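You operate a simulated robot arm through the tools that you are given. There is no shell and no other tool. Be economical: measure what you need, move in short steps, check, and stop when the job is done.

The job below is to be done with a simulated robot arm. You get a single attempt, and the scene is never put back.

JOB
Press the green tube's ring home and put a lid on it.
Fine: use the green press; take the lid from the red CAPS bin; leave the tube in the slide, pulled out.

It is judged by the outcome, as a careful person would: the job done as asked, and still so three seconds after it is handed in. It fails if anything else is knocked over, pushed out of place, dropped, spilled or broken. Lids that push on must go on centred and level and be pressed home; caps that screw on are set level and turned clockwise until they are tight.

ROBOT AND FRAMES
A 7-joint arm with a two-finger parallel gripper, fixed in place. Base frame: the origin is at the foot of the arm, x ahead of it, y to its left, z up; the work surface is at about z = 90. Units: cm, degrees, N and s.
With the tool pointing down near the work surface it reaches from about 24 to 68 cm from the base axis. Its first joint turns from -66.0 to 66.0 degrees. Payload 2.4 kg.
The TCP is the grasp point between the finger pads, 3 cm short of the fingertips. In the tool frame z runs along the fingers and y along their closing line. The gripper opens to 9.4 cm. The fingers are 2.8 cm wide and 1 cm thick; the gripper's body (5 by 9.6 cm) begins 5.5 cm behind the TCP.
Orientation is that of the tool frame in the base frame, as a unit quaternion [x, y, z, w]. With the fingers straight down and closing along the base's y, the tool's x points along the base's -x, its y along +y and its z along -z.

CONTROLS
- The arm moves only by the tool drive_tool. Its argument "commands" is one flat list of numbers, 6 for each row, row after row: the shift along the base's x, y, z in units of 30 mm (1.0 is 30 mm), then the turn, a rotation vector about the base's x, y, z in units of 8 degrees (1.0 is 8 degrees). In form: [x, y, z, ax, ay, az, x, y, z, ax, ay, az, ...]. A call has 1 to 10 rows; each row shifts and turns the commanded pose from where the row before left it. "gripper" is the closure, from 0 (fully open) to 1 (shut), set as the call begins (left out, the last holds). A call with a number of a shift or a turn outside -1 to 1 is refused whole. Each row takes 0.2 s and may step no farther than 5 cm and 8.6 degrees from the row before; otherwise, or with a gripper value out of range, the whole call is refused. Where a pose cannot be reached the arm comes as near as it can. A force on the tool above 90 N (or 10 N above the force at the start of the call, whichever is more), or a blocked arm, ends the call early, and 0.2 s more pass. The fingers move at their own pace (about 15.3 cm/s each) and stop on an object; they squeeze with about 36 N. The grip force told is the motor's: it shows also when the fingers shut on nothing. Time passes only in rows, and 0.2 s behind the last, so rows that do not move let the fingers close. It gives the time, the measured TCP pose, the force on the tool (base axes), the opening and the grip force at its end, in the units of the frame above (readings bear some noise).
- Cameras (640 x 400 px; columns grow to the right, rows downward): "scene" is fixed at [5.38, 48.84, 144.85]; the picture's right is [-0.58, -0.82, 0.00], its down [-0.43, 0.30, -0.85] and it looks along [0.70, -0.49, -0.52] (base axes); focal length 313 px, centre (320, 200). "wrist" rides on the gripper at [7.6, 1.4, -10.2] in the tool frame; the picture's right is [-0.18, 0.98, 0.00], its down [-0.75, -0.14, -0.64] and it looks along [-0.63, -0.12, 0.77] (tool axes); focal length 243 px, centre (320, 200). There is no depth. A picture from a camera that has moved, and an enlarged one, comes with that camera's place and axes in the base frame and with its lens.
- get_image(camera): a new picture of that camera. It takes no simulated time.
- inspect(camera, box): a new picture of the part [left, top, right, bottom] of that camera's present view, enlarged. It takes no simulated time.
- close_job(): hands the job in; it is judged then, once.

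Go step by step. Nothing tells you positions but the pictures and the camera data: compare them with the known pose of the tool, close in by small moves and look again before you grip or let go. The budget is 120 turns and 84 pictures, counting those below and the enlarged ones. Unless the task says otherwise, let go and move clear before handing in, and close with one line.

The tools are called after ">>>" as name(argument=value, ...) on one line, values as JSON. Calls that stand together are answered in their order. drive_tool: Moves the arm, as the interface text tells. Its arguments: {"type":"object","properties":{"commands":{"type":"array","items":{"type":"number"}},"gripper":{"type":"number"}},"required":["commands"]} The other tools are called the same way: get_image (camera) takes a picture; inspect (camera, box) takes an enlarged picture of a part of a camera's view; close_job () hands the job in.

At the start:

```text
time_s: 0.0
position: [39.91, 22.55, 124.1]
orientation: [0.0, 1.0, 0.001, 0.0]
ft_force: [0.5, 0.4, 0.6]
gripper_width: 9.41
finger_force: 0.1
```

scene: 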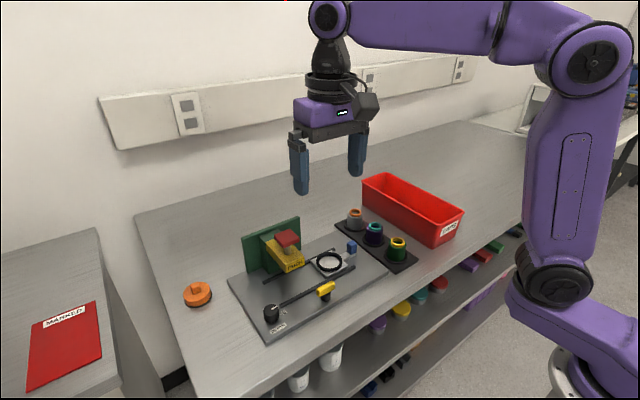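
wrist: 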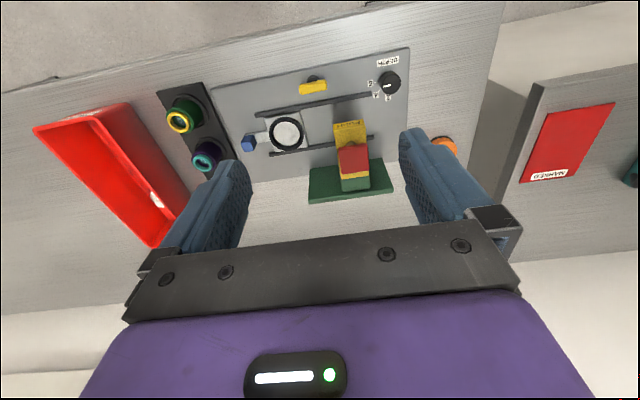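

I see a press station (green back, red press button/yellow head), a slide with a ring-shaped nest, a rack of three tubes, and a red bin. I look closer before moving.

>>> inspect(camera="scene", box=[220, 200, 420, 345])

>>> inspect(camera="wrist", box=[140, 40, 440, 220])

>>> inspect(camera="scene", box=[320, 160, 480, 280])

```text
2.76 times, centred on (320, 272) of scene
camera zoom: at [5.38, 48.84, 144.85], right [-0.58, -0.82, 0.0], down [-0.43, 0.3, -0.85], along [0.7, -0.49, -0.52], focal length 862 px, centre (320, 0)
```

zoom: 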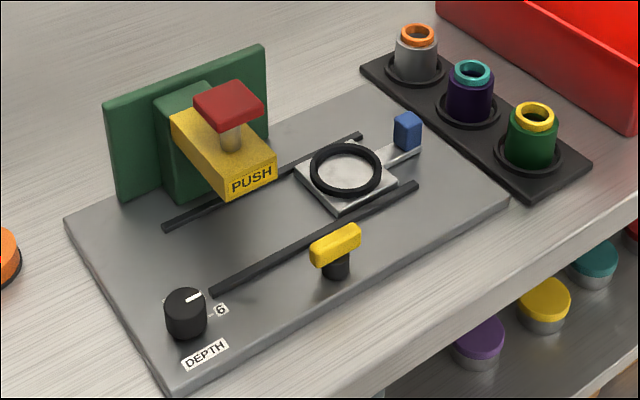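

```text
2.13 times, centred on (290, 130) of wrist
camera zoom: at [32.17, 24.1, 134.39], right [0.18, 0.98, 0.0], down [0.75, -0.14, 0.64], along [0.63, -0.12, -0.77], focal length 518 px, centre (384, 349)
```

zoom: 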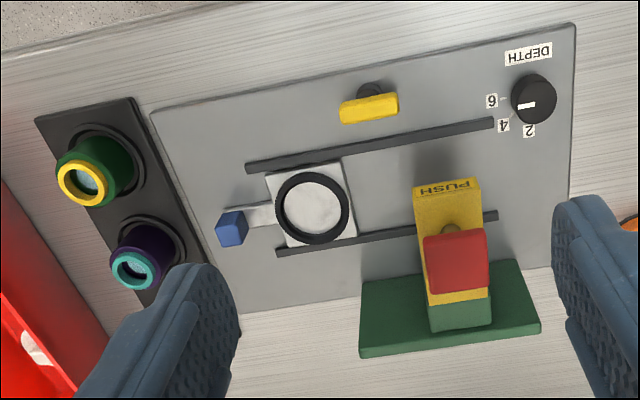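

```text
3.33 times, centred on (400, 220) of scene
camera zoom: at [5.38, 48.84, 144.85], right [-0.58, -0.82, 0.0], down [-0.43, 0.3, -0.85], along [0.7, -0.49, -0.52], focal length 1042 px, centre (53, 133)
```

zoom: 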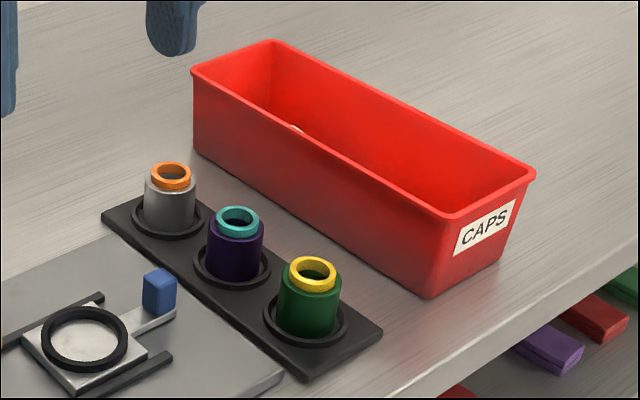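

The green tube (yellow ring) is at about (42.6, 0), the nest at (50, 14), and the press at (50.5, 25). I move over to view the tubes and the bin.

>>> drive_tool(commands=[0, -1, 0, 0, 0, 0, 0, -1, 0, 0, 0, 0, 0, -1, 0, 0, 0, 0, 0, -1, 0, 0, 0, 0, 0, -1, 0, 0, 0, 0, 0, -1, 0, 0, 0, 0, 0, -1, 0, 0, 0, 0, 0, -1, 0, 0, 0, 0], gripper=0)

>>> get_image(camera="wrist")

>>> inspect(camera="scene", box=[220, 200, 360, 345])

```text
time_s: 1.8
position: [39.86, -1.61, 124.34]
orientation: [-0.001, 1.0, 0.0, 0.001]
ft_force: [0.9, -0.5, -1.0]
gripper_width: 9.41
finger_force: 0.1
```

```text
78 pictures are left
camera wrist: at [32.23, -0.13, 134.67], right [0.18, 0.98, 0.0], down [0.75, -0.14, 0.64], along [0.63, -0.12, -0.77], focal length 243 px, centre (320, 200)
```

wrist: 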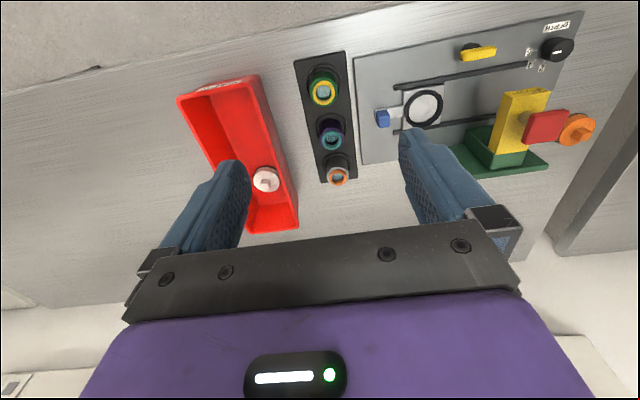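

```text
2.76 times, centred on (290, 272) of scene
camera zoom: at [5.38, 48.84, 144.85], right [-0.58, -0.82, 0.0], down [-0.43, 0.3, -0.85], along [0.7, -0.49, -0.52], focal length 862 px, centre (403, 0)
```

zoom: 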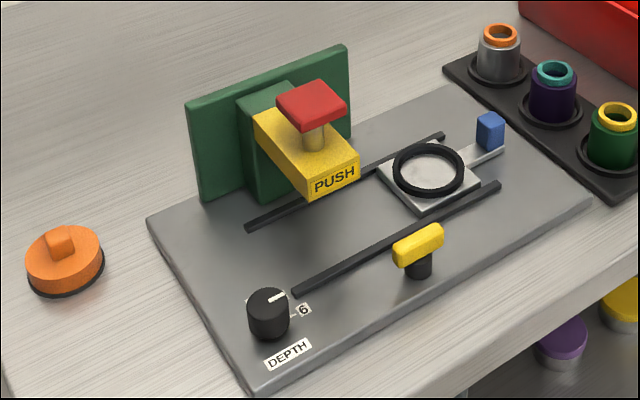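

One white lid lies in the bin. I enlarge the bin, the tubes and the press features.

>>> inspect(camera="wrist", box=[200, 120, 320, 220])

>>> inspect(camera="wrist", box=[290, 50, 370, 190])

>>> inspect(camera="wrist", box=[360, 10, 600, 180])

```text
4.00 times, centred on (260, 170) of wrist
camera zoom: at [32.23, -0.13, 134.67], right [0.18, 0.98, 0.0], down [0.75, -0.14, 0.64], along [0.63, -0.12, -0.77], focal length 970 px, centre (560, 320)
```

zoom: 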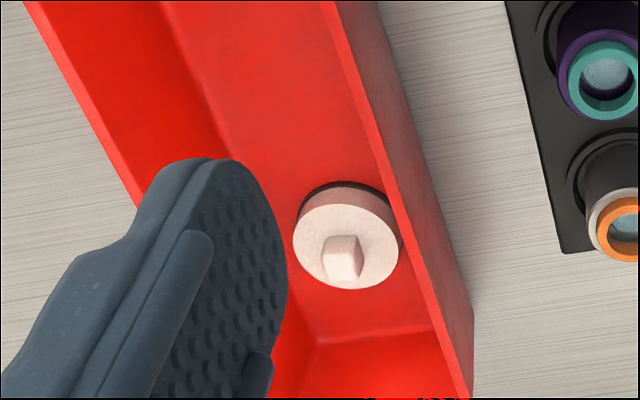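

```text
2.86 times, centred on (330, 120) of wrist
camera zoom: at [32.23, -0.13, 134.67], right [0.18, 0.98, 0.0], down [0.75, -0.14, 0.64], along [0.63, -0.12, -0.77], focal length 693 px, centre (291, 429)
```

zoom: 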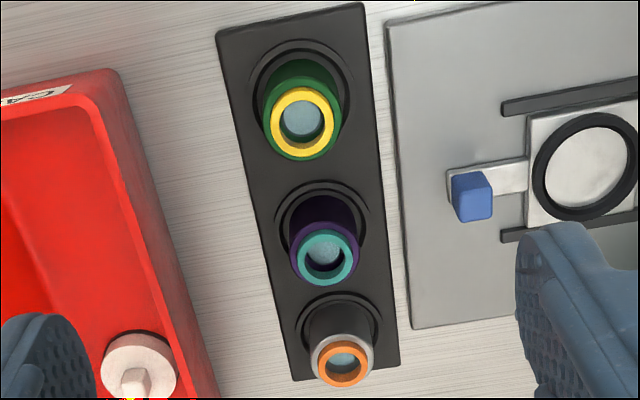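

```text
2.35 times, centred on (480, 95) of wrist
camera zoom: at [32.23, -0.13, 134.67], right [0.18, 0.98, 0.0], down [0.75, -0.14, 0.64], along [0.63, -0.12, -0.77], focal length 571 px, centre (-56, 447)
```

zoom: 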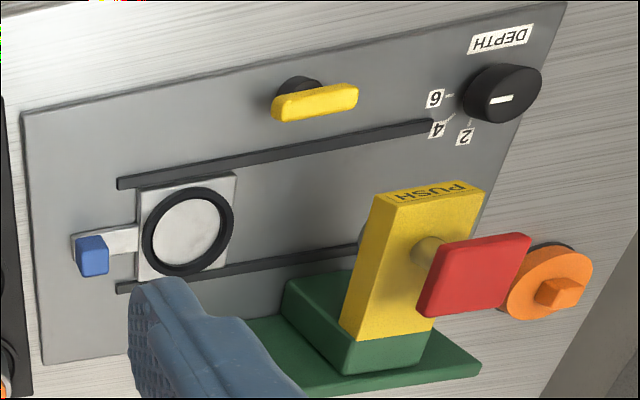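

The ring top triangulates to about (43.1, -1.5, 96.2), and the tube is about 4.4 cm wide. I move above it and look closer.

>>> drive_tool(commands=[0.18, 0, -0.9, 0, 0, 0, 0.18, 0, -0.9, 0, 0, 0, 0.18, 0, -0.9, 0, 0, 0, 0.18, 0, -0.9, 0, 0, 0, 0.18, 0, -0.9, 0, 0, 0, 0.18, 0, -0.9, 0, 0, 0], gripper=0.2)

>>> get_image(camera="wrist")

>>> get_image(camera="scene")

```text
time_s: 3.2
position: [43.21, -1.33, 107.8]
orientation: [0.0, 1.0, 0.001, 0.0]
ft_force: [0.8, -0.9, -0.3]
gripper_width: 7.53
finger_force: 0.0
```

```text
73 pictures are left
camera wrist: at [35.53, 0.17, 118.02], right [0.18, 0.98, 0.0], down [0.75, -0.14, 0.64], along [0.63, -0.12, -0.77], focal length 243 px, centre (320, 200)
```

wrist: 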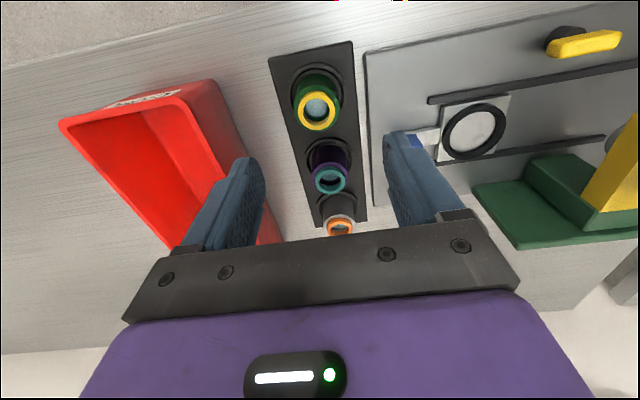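

```text
72 pictures are left
```

scene: 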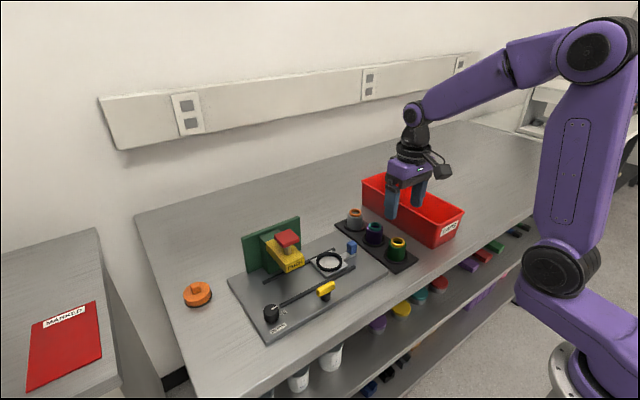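

>>> inspect(camera="wrist", box=[260, 50, 372, 120])

>>> inspect(camera="scene", box=[335, 200, 431, 280])

>>> inspect(camera="scene", box=[230, 210, 374, 330])

```text
5.71 times, centred on (316, 85) of wrist
camera zoom: at [35.53, 0.17, 118.02], right [0.18, 0.98, 0.0], down [0.75, -0.14, 0.64], along [0.63, -0.12, -0.77], focal length 1386 px, centre (343, 857)
```

zoom: 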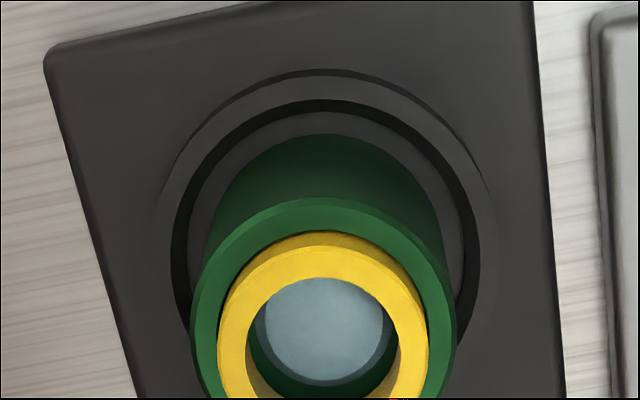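

```text
5.00 times, centred on (383, 240) of scene
camera zoom: at [5.38, 48.84, 144.85], right [-0.58, -0.82, 0.0], down [-0.43, 0.3, -0.85], along [0.7, -0.49, -0.52], focal length 1563 px, centre (5, 0)
```

zoom: 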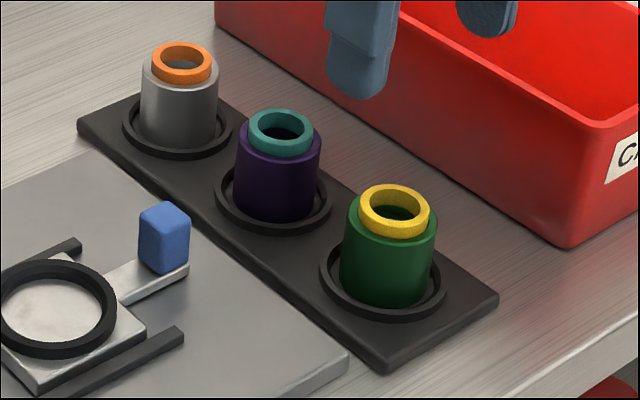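

```text
3.33 times, centred on (302, 270) of scene
camera zoom: at [5.38, 48.84, 144.85], right [-0.58, -0.82, 0.0], down [-0.43, 0.3, -0.85], along [0.7, -0.49, -0.52], focal length 1042 px, centre (380, -33)
```

zoom: 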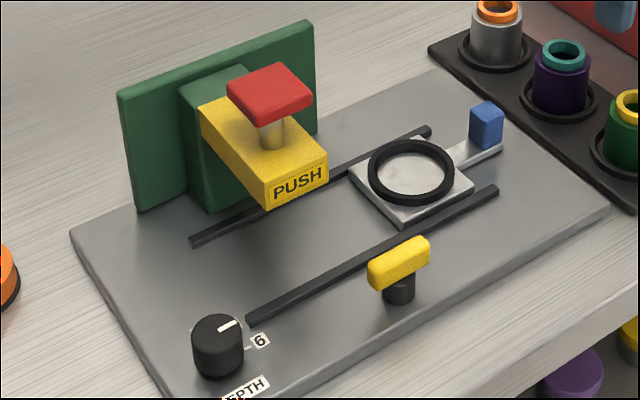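

Tube is centred about (43.15, -1.5), body 4.4 cm wide. I descend until the tips are just above its ring and check the alignment.

>>> drive_tool(commands=[0, -0.05, -0.75, 0, 0, 0, 0, 0, -0.75, 0, 0, 0, 0, 0, -0.75, 0, 0, 0], gripper=0.3)

>>> get_image(camera="wrist")

>>> inspect(camera="scene", box=[345, 180, 457, 280])

```text
time_s: 4.0
position: [43.19, -1.51, 101.21]
orientation: [0.0, 1.0, -0.001, -0.001]
ft_force: [0.8, -0.5, -0.5]
gripper_width: 6.58
finger_force: 0.1
```

```text
68 pictures are left
camera wrist: at [35.54, -0.02, 111.41], right [0.18, 0.98, 0.0], down [0.75, -0.14, 0.64], along [0.63, -0.12, -0.77], focal length 243 px, centre (320, 200)
```

wrist: 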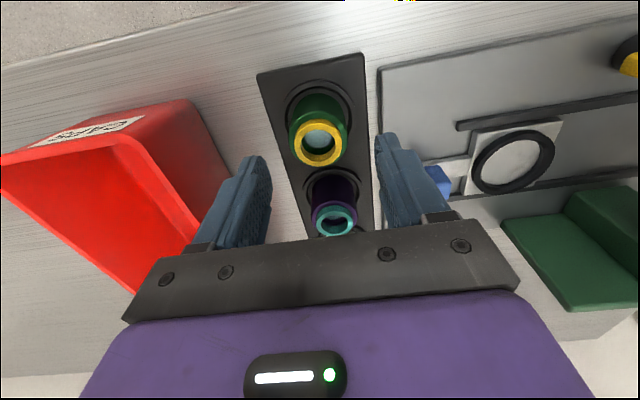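

```text
4.00 times, centred on (401, 230) of scene
camera zoom: at [5.38, 48.84, 144.85], right [-0.58, -0.82, 0.0], down [-0.43, 0.3, -0.85], along [0.7, -0.49, -0.52], focal length 1250 px, centre (-4, 80)
```

zoom: 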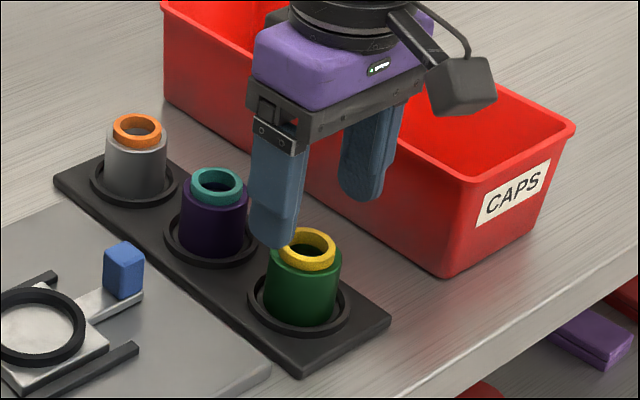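

Alignment looks right. I descend to the tube body.

>>> drive_tool(commands=[0, 0, -0.65, 0, 0, 0, 0, 0, -0.65, 0, 0, 0, -0.03, 0, -0.5, 0, 0, 0])

>>> inspect(camera="scene", box=[345, 180, 457, 280])

>>> inspect(camera="wrist", box=[220, 90, 420, 250])

```text
time_s: 4.8
position: [42.94, -1.3, 95.67]
orientation: [-0.001, 1.0, 0.001, 0.0]
ft_force: [0.5, 0.3, 0.1]
gripper_width: 6.56
finger_force: 0.2
```

```text
4.00 times, centred on (401, 230) of scene
camera zoom: at [5.38, 48.84, 144.85], right [-0.58, -0.82, 0.0], down [-0.43, 0.3, -0.85], along [0.7, -0.49, -0.52], focal length 1250 px, centre (-4, 80)
```

zoom: 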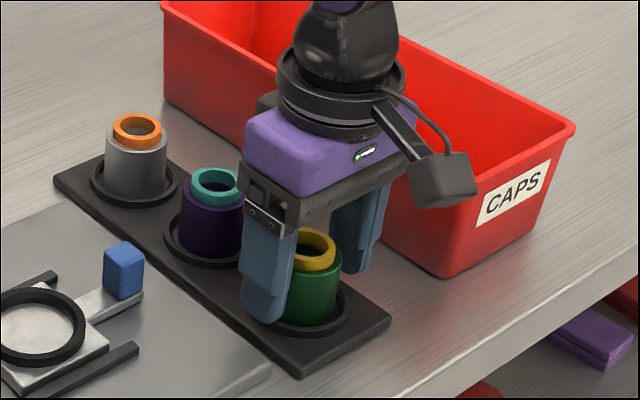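

```text
2.50 times, centred on (320, 170) of wrist
camera zoom: at [35.25, 0.18, 105.98], right [0.18, 0.98, 0.0], down [0.75, -0.14, 0.64], along [0.63, -0.12, -0.77], focal length 606 px, centre (320, 275)
```

zoom: 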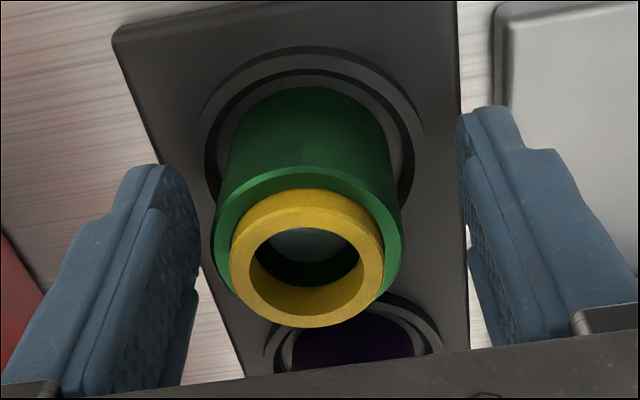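

>>> drive_tool(commands=[0, -0.06, -0.03, 0, 0, 0])

>>> drive_tool(commands=[0, 0, 0, 0, 0, 0, 0, 0, 0, 0, 0, 0], gripper=1)

>>> inspect(camera="wrist", box=[220, 90, 420, 250])

```text
time_s: 5.2
position: [42.97, -1.67, 95.59]
orientation: [0.0, 1.0, 0.0, 0.0]
ft_force: [-1.0, -0.2, -0.5]
gripper_width: 6.6
finger_force: 0.0
```

```text
time_s: 5.8
position: [42.94, -1.67, 95.66]
orientation: [0.0, 1.0, 0.0, 0.0]
ft_force: [0.9, -0.4, 0.0]
gripper_width: 4.29
finger_force: 36.4
```

```text
2.50 times, centred on (320, 170) of wrist
camera zoom: at [35.28, -0.12, 105.91], right [0.18, 0.98, 0.0], down [0.75, -0.14, 0.64], along [0.63, -0.12, -0.77], focal length 606 px, centre (320, 275)
```

zoom: 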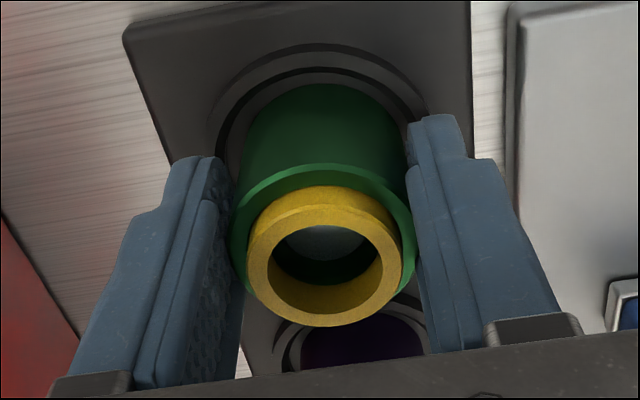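

Tube gripped at 4.29 cm. I lift it straight up and check.

>>> drive_tool(commands=[0, 0, 0.3, 0, 0, 0, 0, 0, 0.7, 0, 0, 0, 0, 0, 1, 0, 0, 0, 0, 0, 1, 0, 0, 0, 0, 0, 1, 0, 0, 0])

>>> get_image(camera="wrist")

>>> inspect(camera="scene", box=[320, 160, 440, 280])

```text
time_s: 7.0
position: [42.8, -1.77, 107.93]
orientation: [0.0, 1.0, 0.001, -0.001]
ft_force: [-0.1, 0.2, 0.4]
gripper_width: 0.01
finger_force: 33.1
```

```text
63 pictures are left
camera wrist: at [35.17, -0.18, 118.11], right [0.18, 0.98, 0.0], down [0.75, -0.14, 0.64], along [0.63, -0.12, -0.77], focal length 243 px, centre (320, 200)
```

wrist: 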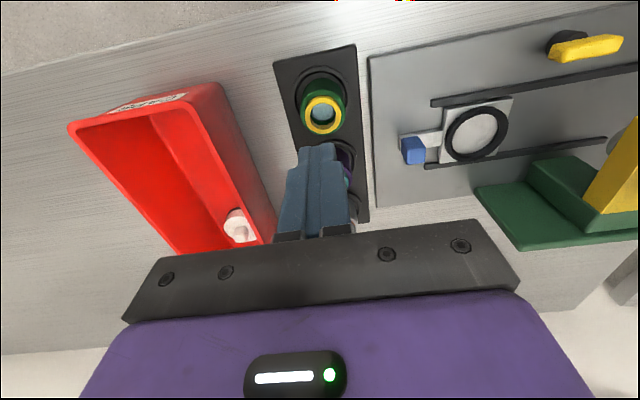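

```text
3.33 times, centred on (380, 220) of scene
camera zoom: at [5.38, 48.84, 144.85], right [-0.58, -0.82, 0.0], down [-0.43, 0.3, -0.85], along [0.7, -0.49, -0.52], focal length 1042 px, centre (120, 133)
```

zoom: 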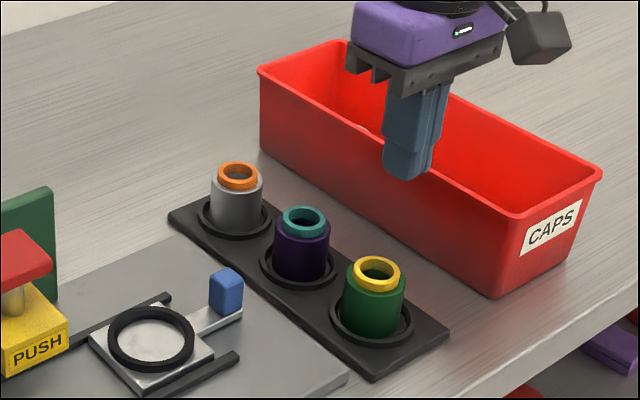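

The fingers slipped off and the tube stayed upright in its place. The scene camera puts the tube slightly farther out (x about 43.6–44) and lower than I gripped, so I open, shift and go lower.

>>> drive_tool(commands=[0.28, 0.03, -0.8, 0, 0, 0, 0, 0, -0.8, 0, 0, 0, 0, 0, -0.9, 0, 0, 0, 0, 0, -0.9, 0, 0, 0, 0, 0, -0.75, 0, 0, 0], gripper=0.32)

>>> get_image(camera="wrist")

>>> inspect(camera="scene", box=[360, 210, 440, 280])

```text
time_s: 8.2
position: [43.86, -1.74, 95.31]
orientation: [0.0, 1.0, 0.0, 0.0]
ft_force: [-0.3, 0.5, -0.5]
gripper_width: 6.39
finger_force: 0.0
```

```text
61 pictures are left
camera wrist: at [36.17, -0.22, 105.55], right [0.18, 0.98, 0.0], down [0.75, -0.14, 0.64], along [0.63, -0.12, -0.77], focal length 243 px, centre (320, 200)
```

wrist: 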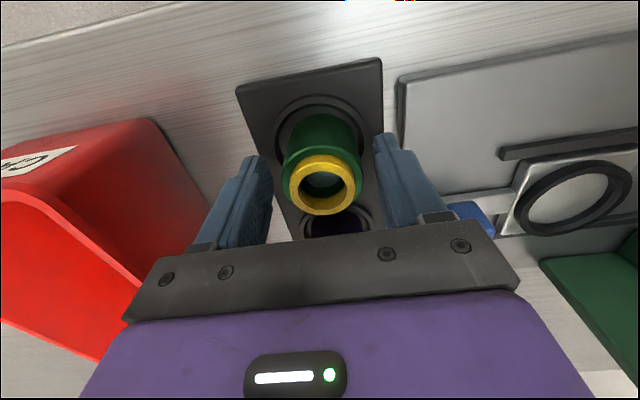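

```text
5.71 times, centred on (400, 245) of scene
camera zoom: at [5.38, 48.84, 144.85], right [-0.58, -0.82, 0.0], down [-0.43, 0.3, -0.85], along [0.7, -0.49, -0.52], focal length 1786 px, centre (-137, -57)
```

zoom: 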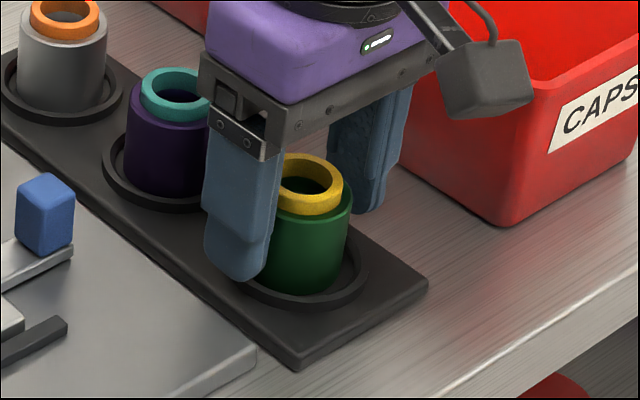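

The scene projection now puts the tube centre right between the pads. I lower a little more and close.

>>> drive_tool(commands=[0, 0, -0.1, 0, 0, 0])

>>> drive_tool(commands=[0, 0, 0, 0, 0, 0, 0, 0, 0, 0, 0, 0], gripper=1)

>>> drive_tool(commands=[0, 0, 0.1, 0, 0, 0, 0, 0, 0.1, 0, 0, 0, 0, 0, 0.1, 0, 0, 0])

>>> inspect(camera="scene", box=[360, 210, 440, 280])

```text
time_s: 8.6
position: [43.93, -1.72, 94.96]
orientation: [0.0, 1.0, -0.001, 0.0]
ft_force: [0.2, -0.1, 0.4]
gripper_width: 6.4
finger_force: 0.0
```

```text
time_s: 9.2
position: [43.79, -1.69, 94.89]
orientation: [0.001, 1.0, 0.0, 0.0]
ft_force: [1.2, -0.3, -0.7]
gripper_width: 4.31
finger_force: 35.8
```

```text
time_s: 10.0
position: [43.67, -1.65, 95.9]
orientation: [0.001, 1.0, 0.001, 0.0]
ft_force: [-0.2, 0.0, 0.0]
gripper_width: 4.3
finger_force: 35.9
```

```text
5.71 times, centred on (400, 245) of scene
camera zoom: at [5.38, 48.84, 144.85], right [-0.58, -0.82, 0.0], down [-0.43, 0.3, -0.85], along [0.7, -0.49, -0.52], focal length 1786 px, centre (-137, -57)
```

zoom: 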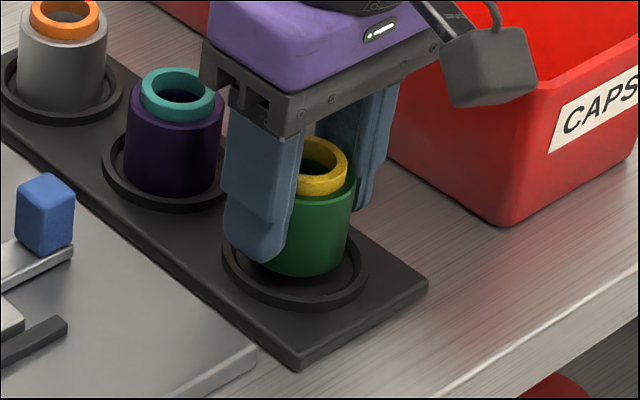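

The tube is rising with the fingers. I keep lifting gently.

>>> drive_tool(commands=[0, 0, 0.2, 0, 0, 0, 0, 0, 0.3, 0, 0, 0, 0, 0, 0.4, 0, 0, 0, 0, 0, 0.5, 0, 0, 0, 0, 0, 0.5, 0, 0, 0, 0, 0, 0.4, 0, 0, 0, 0, 0, 0.3, 0, 0, 0, 0, 0, 0.2, 0, 0, 0])

>>> get_image(camera="wrist")

>>> inspect(camera="scene", box=[310, 180, 438, 280])

```text
time_s: 11.8
position: [43.92, -1.79, 104.15]
orientation: [0.0, 1.0, 0.0, 0.001]
ft_force: [-0.2, 0.0, -1.3]
gripper_width: 4.3
finger_force: 36.3
```

```text
58 pictures are left
camera wrist: at [36.28, -0.23, 114.36], right [0.18, 0.98, 0.0], down [0.75, -0.14, 0.64], along [0.63, -0.12, -0.77], focal length 243 px, centre (320, 200)
```

wrist: 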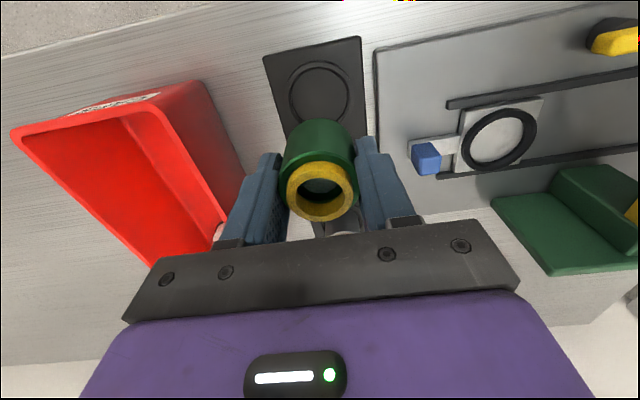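

```text
4.00 times, centred on (374, 230) of scene
camera zoom: at [5.38, 48.84, 144.85], right [-0.58, -0.82, 0.0], down [-0.43, 0.3, -0.85], along [0.7, -0.49, -0.52], focal length 1250 px, centre (104, 80)
```

zoom: 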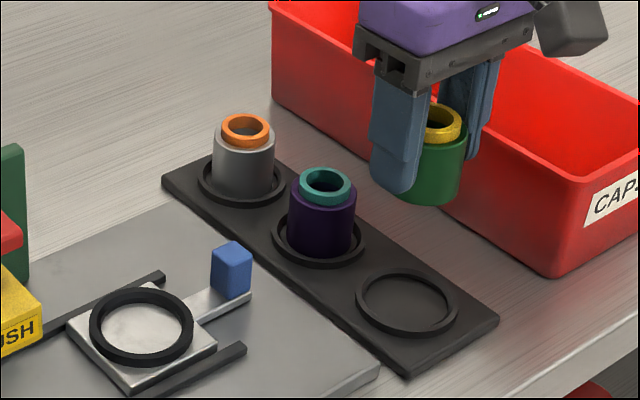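

The tube is held level, with its centre about 0.4 cm nearer the base than the TCP. I carry it slowly toward the nest, stopping short to measure the nest.

>>> drive_tool(commands=[0.15, 0.2, 0, 0, 0, 0, 0.23, 0.4, 0, 0, 0, 0, 0.23, 0.5, 0, 0, 0, 0, 0.23, 0.5, 0, 0, 0, 0, 0.23, 0.5, 0, 0, 0, 0, 0.23, 0.5, 0, 0, 0, 0, 0.23, 0.4, 0, 0, 0, 0, 0.15, 0.2, 0, 0, 0, 0])

>>> get_image(camera="wrist")

>>> inspect(camera="scene", box=[280, 180, 408, 280])

```text
time_s: 13.6
position: [49.01, 7.9, 104.48]
orientation: [0.0, 1.0, 0.0, 0.0]
ft_force: [0.8, 0.4, -0.2]
gripper_width: 4.33
finger_force: 35.7
```

```text
56 pictures are left
camera wrist: at [41.32, 9.46, 114.68], right [0.18, 0.98, 0.0], down [0.75, -0.14, 0.64], along [0.63, -0.12, -0.77], focal length 243 px, centre (320, 200)
```

wrist: 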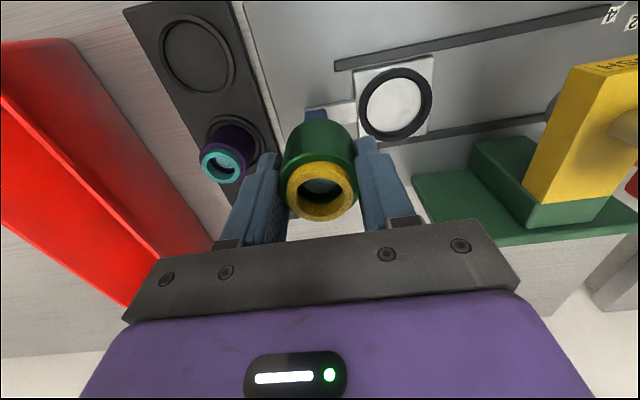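

```text
4.00 times, centred on (344, 230) of scene
camera zoom: at [5.38, 48.84, 144.85], right [-0.58, -0.82, 0.0], down [-0.43, 0.3, -0.85], along [0.7, -0.49, -0.52], focal length 1250 px, centre (224, 80)
```

zoom: 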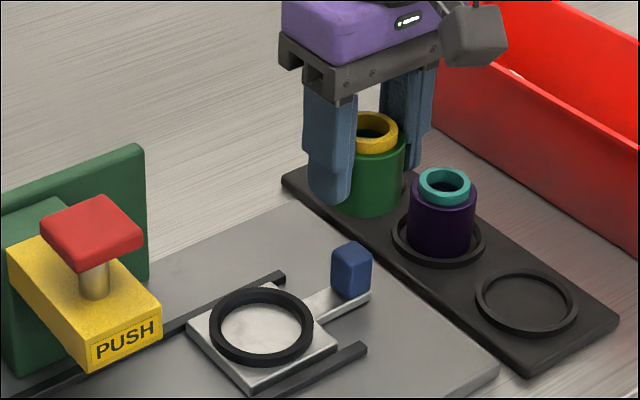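

>>> inspect(camera="scene", box=[310, 236, 374, 286])

>>> inspect(camera="scene", box=[330, 190, 410, 250])

```text
8.00 times, centred on (342, 261) of scene
camera zoom: at [5.38, 48.84, 144.85], right [-0.58, -0.82, 0.0], down [-0.43, 0.3, -0.85], along [0.7, -0.49, -0.52], focal length 2501 px, centre (144, -288)
```

zoom: 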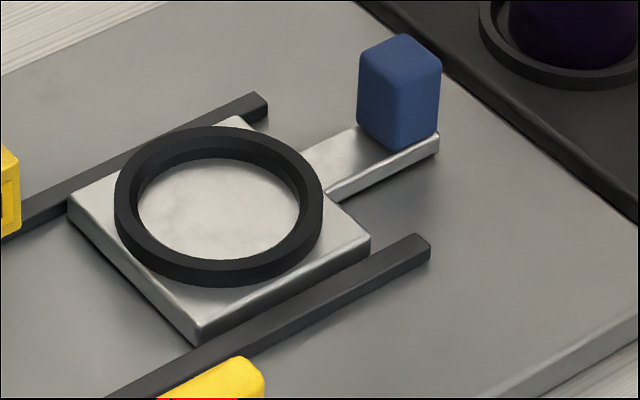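

```text
6.67 times, centred on (370, 220) of scene
camera zoom: at [5.38, 48.84, 144.85], right [-0.58, -0.82, 0.0], down [-0.43, 0.3, -0.85], along [0.7, -0.49, -0.52], focal length 2084 px, centre (-13, 67)
```

zoom: 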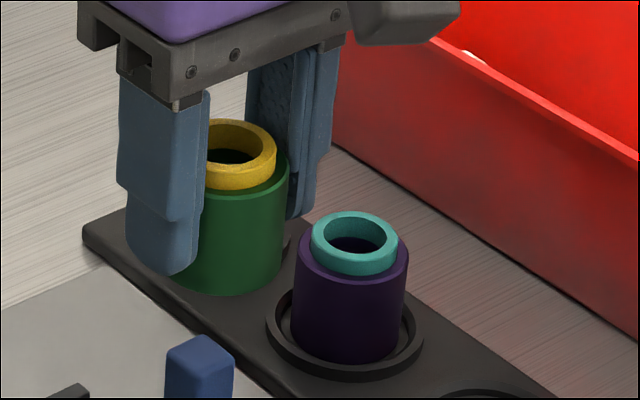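

The nest has a funnel rim about 0.7 cm high, centred near (50.1, 14.55). I move over it and start lowering.

>>> drive_tool(commands=[0.09, 0.3, 0, 0, 0, 0, 0.1, 0.5, 0, 0, 0, 0, 0.1, 0.5, 0, 0, 0, 0, 0.1, 0.5, -0.2, 0, 0, 0, 0.07, 0.3, -0.4, 0, 0, 0, 0, 0.1, -0.5, 0, 0, 0, 0, 0, -0.5, 0, 0, 0, 0, 0, -0.3, 0, 0, 0])

>>> get_image(camera="wrist")

>>> inspect(camera="scene", box=[290, 210, 386, 285])

```text
time_s: 15.4
position: [50.32, 14.67, 98.56]
orientation: [-0.001, 1.0, 0.0, 0.0]
ft_force: [-1.0, 0.0, -1.0]
gripper_width: 4.31
finger_force: 36.2
```

```text
52 pictures are left
camera wrist: at [42.62, 16.04, 108.85], right [0.18, 0.98, 0.0], down [0.75, -0.14, 0.64], along [0.63, -0.12, -0.77], focal length 243 px, centre (320, 200)
```

wrist: 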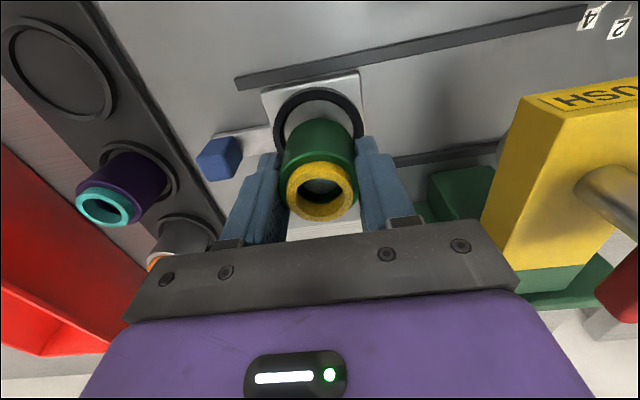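

```text
5.33 times, centred on (338, 248) of scene
camera zoom: at [5.38, 48.84, 144.85], right [-0.58, -0.82, 0.0], down [-0.43, 0.3, -0.85], along [0.7, -0.49, -0.52], focal length 1667 px, centre (224, -53)
```

zoom: 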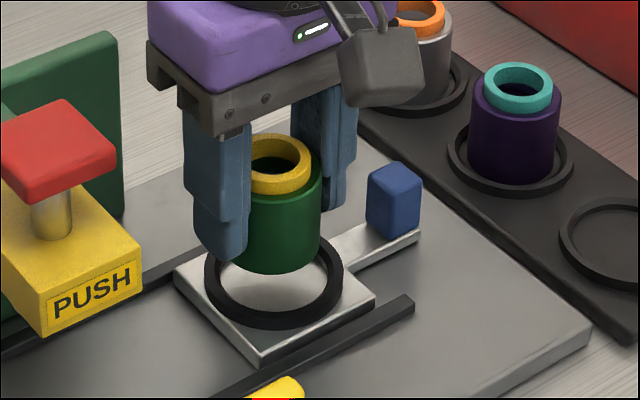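

Close: comparing both views says shift about +0.3 x, -0.2 y. I apply this, lower a bit, and re-check.

>>> drive_tool(commands=[0.1, -0.07, -0.2, 0, 0, 0, 0, 0, -0.2, 0, 0, 0, 0, 0, -0.1, 0, 0, 0])

>>> inspect(camera="wrist", box=[240, 60, 400, 160])

>>> inspect(camera="scene", box=[306, 225, 370, 275])

```text
time_s: 16.2
position: [50.57, 14.32, 97.23]
orientation: [-0.001, 1.0, 0.0, 0.0]
ft_force: [-1.2, 0.7, 1.9]
gripper_width: 4.28
finger_force: 35.5
```

```text
4.00 times, centred on (320, 110) of wrist
camera zoom: at [42.92, 15.82, 107.42], right [0.18, 0.98, 0.0], down [0.75, -0.14, 0.64], along [0.63, -0.12, -0.77], focal length 970 px, centre (320, 560)
```

zoom: 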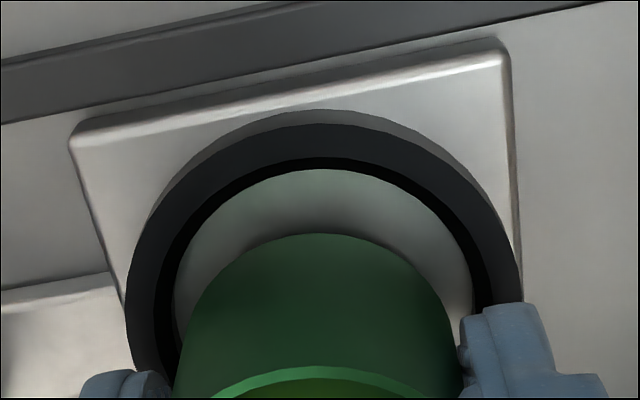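

```text
8.00 times, centred on (338, 250) of scene
camera zoom: at [5.37, 48.84, 144.85], right [-0.58, -0.82, 0.0], down [-0.43, 0.3, -0.85], along [0.7, -0.49, -0.52], focal length 2501 px, centre (176, -200)
```

zoom: 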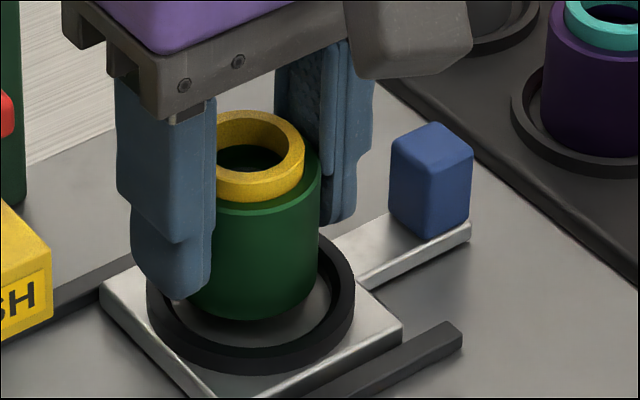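

Centred within about 0.1–0.15 cm in both views. I lower in small steps, watching the force.

>>> drive_tool(commands=[-0.02, 0, -0.12, 0, 0, 0, 0, 0, -0.1, 0, 0, 0])

>>> inspect(camera="wrist", box=[240, 60, 400, 160])

>>> inspect(camera="scene", box=[306, 225, 370, 275])

```text
time_s: 16.8
position: [50.63, 14.42, 96.64]
orientation: [0.0, 1.0, 0.0, 0.002]
ft_force: [-6.1, 1.1, 32.0]
gripper_width: 4.33
finger_force: 36.3
```

```text
4.00 times, centred on (320, 110) of wrist
camera zoom: at [42.86, 15.91, 106.8], right [0.18, 0.98, 0.0], down [0.75, -0.14, 0.65], along [0.63, -0.12, -0.76], focal length 970 px, centre (320, 560)
```

zoom: 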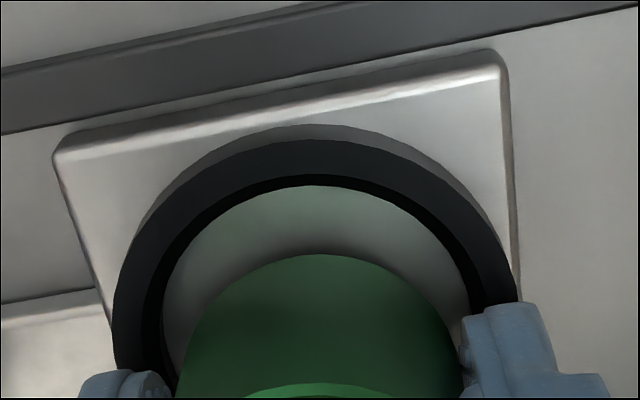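

```text
8.00 times, centred on (338, 250) of scene
camera zoom: at [5.31, 48.83, 144.86], right [-0.58, -0.82, 0.0], down [-0.43, 0.3, -0.85], along [0.7, -0.49, -0.52], focal length 2501 px, centre (176, -200)
```

zoom: 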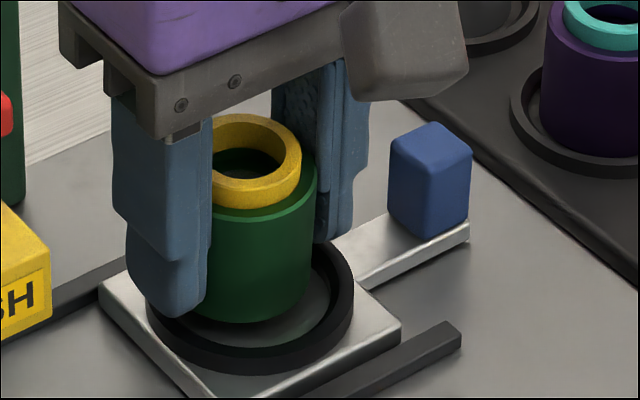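

Contact with a push in -x: the tube is about 0.35 cm too far out. I raise slightly, correct, and re-lower.

>>> drive_tool(commands=[0, 0, 0.15, 0, 0, 0, -0.12, 0, 0, 0, 0, 0, 0, 0, 0, 0, 0, 0])

>>> drive_tool(commands=[0, 0, -0.1, 0, 0, 0, 0, 0, -0.06, 0, 0, 0])

>>> inspect(camera="wrist", box=[240, 60, 400, 160])

>>> inspect(camera="scene", box=[306, 225, 370, 275])

```text
time_s: 17.6
position: [50.05, 14.23, 96.86]
orientation: [0.0, 1.0, 0.001, -0.001]
ft_force: [-0.8, -0.2, -0.8]
gripper_width: 4.28
finger_force: 36.2
```

```text
time_s: 18.2
position: [50.08, 14.24, 96.41]
orientation: [0.0, 1.0, 0.0, 0.0]
ft_force: [-0.9, -0.5, -1.0]
gripper_width: 4.3
finger_force: 36.2
```

```text
4.00 times, centred on (320, 110) of wrist
camera zoom: at [42.43, 15.82, 106.61], right [0.18, 0.98, 0.0], down [0.75, -0.14, 0.64], along [0.63, -0.12, -0.77], focal length 970 px, centre (320, 560)
```

zoom: 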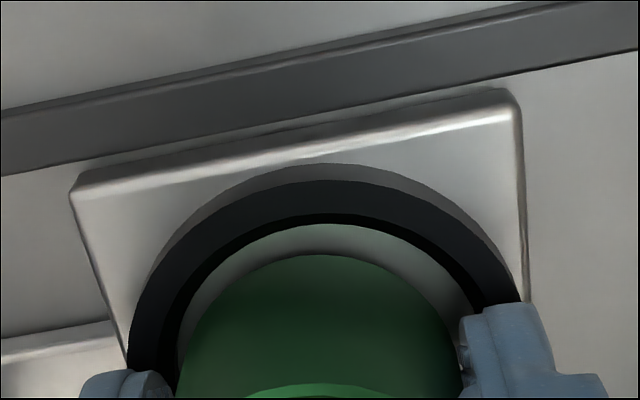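

```text
8.00 times, centred on (338, 250) of scene
camera zoom: at [5.38, 48.84, 144.85], right [-0.58, -0.82, 0.0], down [-0.43, 0.3, -0.85], along [0.7, -0.49, -0.52], focal length 2501 px, centre (176, -200)
```

zoom: 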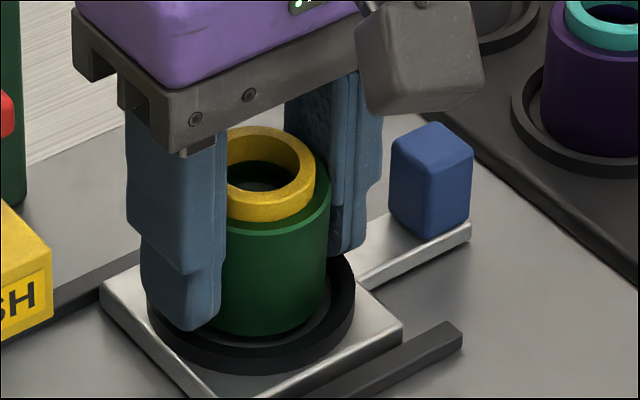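

No contact now at a lower height; a small +y nudge, then continue lowering.

>>> drive_tool(commands=[0, 0.04, 0, 0, 0, 0, 0, 0, -0.06, 0, 0, 0])

>>> drive_tool(commands=[0, 0, -0.06, 0, 0, 0])

>>> inspect(camera="scene", box=[306, 225, 370, 275])

```text
time_s: 18.8
position: [50.02, 14.46, 96.26]
orientation: [0.0, 1.0, 0.0, 0.0]
ft_force: [0.8, -0.2, -0.6]
gripper_width: 4.29
finger_force: 36.2
```

```text
time_s: 19.2
position: [50.11, 14.46, 96.17]
orientation: [0.0, 1.0, -0.001, 0.001]
ft_force: [-10.5, -1.8, 24.8]
gripper_width: 4.31
finger_force: 36.1
```

```text
8.00 times, centred on (338, 250) of scene
camera zoom: at [5.31, 48.82, 144.86], right [-0.58, -0.82, 0.0], down [-0.43, 0.3, -0.85], along [0.7, -0.49, -0.52], focal length 2501 px, centre (176, -200)
```

zoom: 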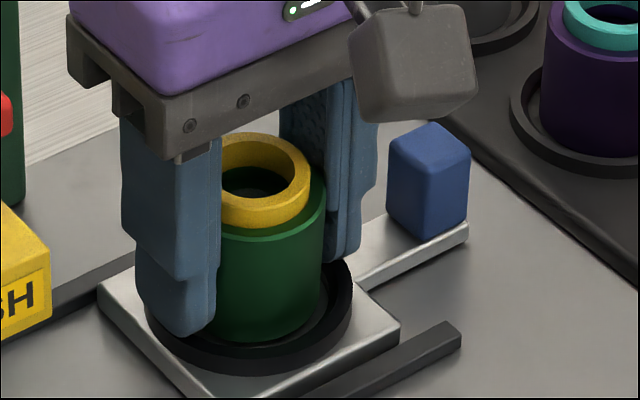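

>>> drive_tool(commands=[0, 0, 0.05, 0, 0, 0, -0.06, 0, 0, 0, 0, 0])

>>> drive_tool(commands=[0, 0, -0.06, 0, 0, 0, 0, 0, 0, 0, 0, 0])

>>> inspect(camera="wrist", box=[240, 60, 400, 160])

>>> inspect(camera="scene", box=[306, 225, 370, 275])

```text
time_s: 19.8
position: [50.08, 14.56, 96.13]
orientation: [0.0, 1.0, 0.002, 0.002]
ft_force: [0.1, 0.5, 14.9]
gripper_width: 4.3
finger_force: 35.5
```

```text
time_s: 20.4
position: [50.0, 14.41, 96.25]
orientation: [-0.001, 1.0, 0.001, 0.003]
ft_force: [0.5, -1.3, 37.8]
gripper_width: 4.31
finger_force: 36.0
```

```text
4.00 times, centred on (320, 110) of wrist
camera zoom: at [42.32, 15.95, 106.42], right [0.18, 0.98, 0.0], down [0.75, -0.14, 0.65], along [0.64, -0.12, -0.76], focal length 970 px, centre (320, 560)
```

zoom: 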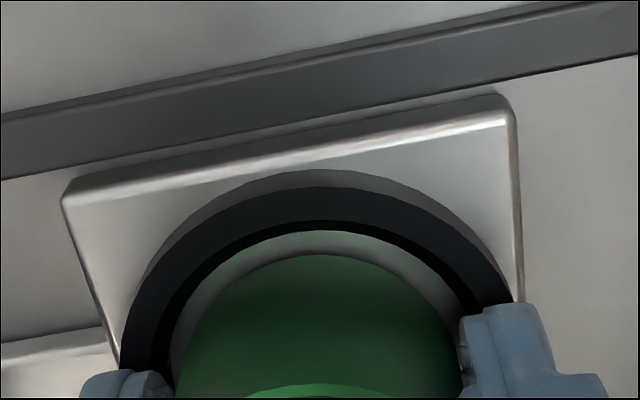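

```text
8.00 times, centred on (338, 250) of scene
camera zoom: at [5.32, 48.82, 144.86], right [-0.58, -0.82, 0.0], down [-0.43, 0.3, -0.85], along [0.7, -0.49, -0.52], focal length 2501 px, centre (176, -200)
```

zoom: 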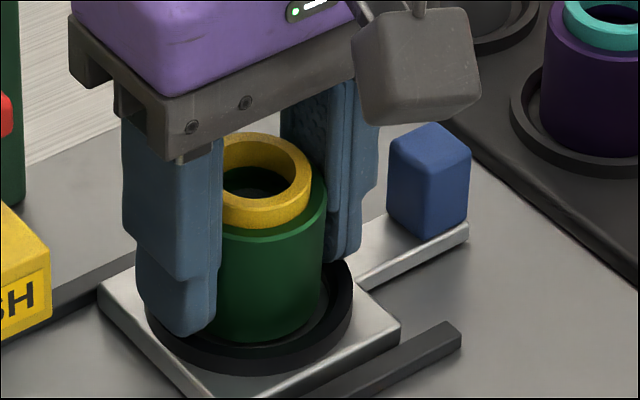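

The load is now purely vertical with fingertips on the rim: the tube is in the funnel. I unload and open slightly so it settles into the nest.

>>> drive_tool(commands=[0, 0, 0.05, 0, 0, 0, 0, 0, 0, 0, 0, 0])

>>> drive_tool(commands=[0, 0, 0, 0, 0, 0, 0, 0, 0, 0, 0, 0, 0, 0, 0, 0, 0, 0], gripper=0.46)

>>> inspect(camera="wrist", box=[220, 60, 420, 240])

>>> inspect(camera="scene", box=[306, 225, 370, 275])

```text
time_s: 21.0
position: [50.07, 14.56, 96.24]
orientation: [0.001, 1.0, 0.001, 0.002]
ft_force: [6.9, -0.6, 26.6]
gripper_width: 4.3
finger_force: 36.0
```

```text
time_s: 21.8
position: [50.08, 14.68, 96.24]
orientation: [-0.001, 1.0, 0.001, 0.002]
ft_force: [7.7, 8.1, 23.3]
gripper_width: 4.63
finger_force: 0.1
```

```text
2.22 times, centred on (320, 150) of wrist
camera zoom: at [42.35, 16.05, 106.44], right [0.18, 0.98, 0.0], down [0.75, -0.14, 0.64], along [0.63, -0.12, -0.76], focal length 539 px, centre (320, 311)
```

zoom: 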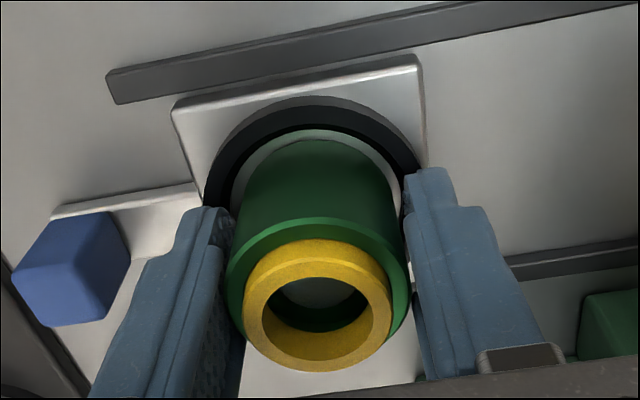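

```text
8.00 times, centred on (338, 250) of scene
camera zoom: at [5.36, 48.85, 144.85], right [-0.58, -0.82, 0.0], down [-0.43, 0.3, -0.85], along [0.7, -0.49, -0.52], focal length 2501 px, centre (176, -200)
```

zoom: 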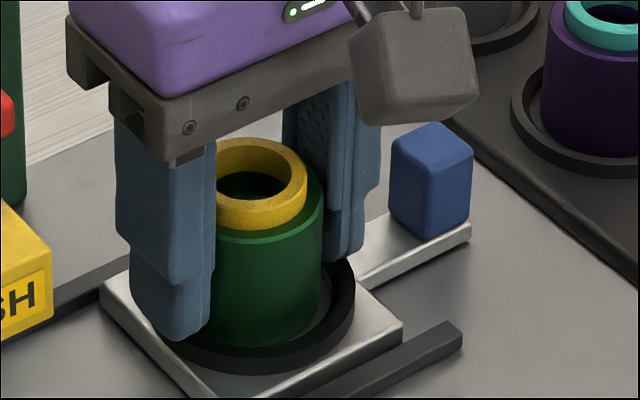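

The fingertips sit in the funnel chamfer, which blocks opening. I raise slightly to free them.

>>> drive_tool(commands=[0, 0, 0.1, 0, 0, 0, 0, 0, 0.1, 0, 0, 0, 0, 0, 0, 0, 0, 0])

>>> inspect(camera="wrist", box=[220, 60, 420, 240])

>>> inspect(camera="scene", box=[306, 225, 370, 275])

```text
time_s: 22.6
position: [49.83, 14.45, 96.61]
orientation: [0.0, 1.0, -0.001, -0.002]
ft_force: [1.3, 0.6, 0.8]
gripper_width: 5.08
finger_force: 0.0
```

```text
2.22 times, centred on (320, 150) of wrist
camera zoom: at [42.2, 15.92, 106.95], right [0.18, 0.98, 0.0], down [0.76, -0.14, 0.64], along [0.63, -0.12, -0.77], focal length 539 px, centre (320, 311)
```

zoom: 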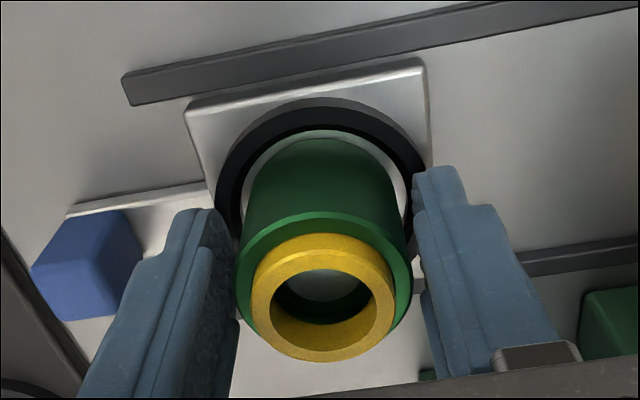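

```text
8.00 times, centred on (338, 250) of scene
camera zoom: at [5.38, 48.84, 144.85], right [-0.58, -0.82, 0.0], down [-0.43, 0.3, -0.85], along [0.7, -0.49, -0.52], focal length 2501 px, centre (176, -200)
```

zoom: 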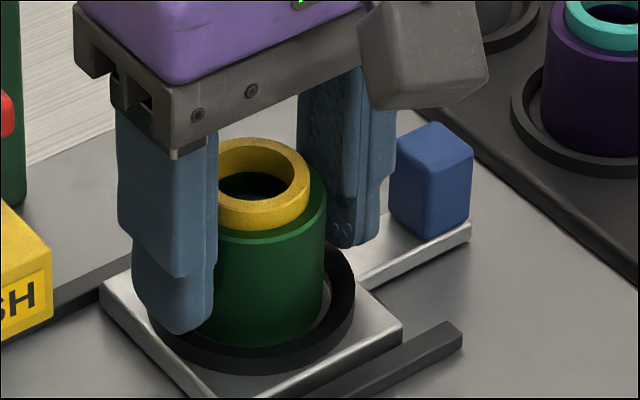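

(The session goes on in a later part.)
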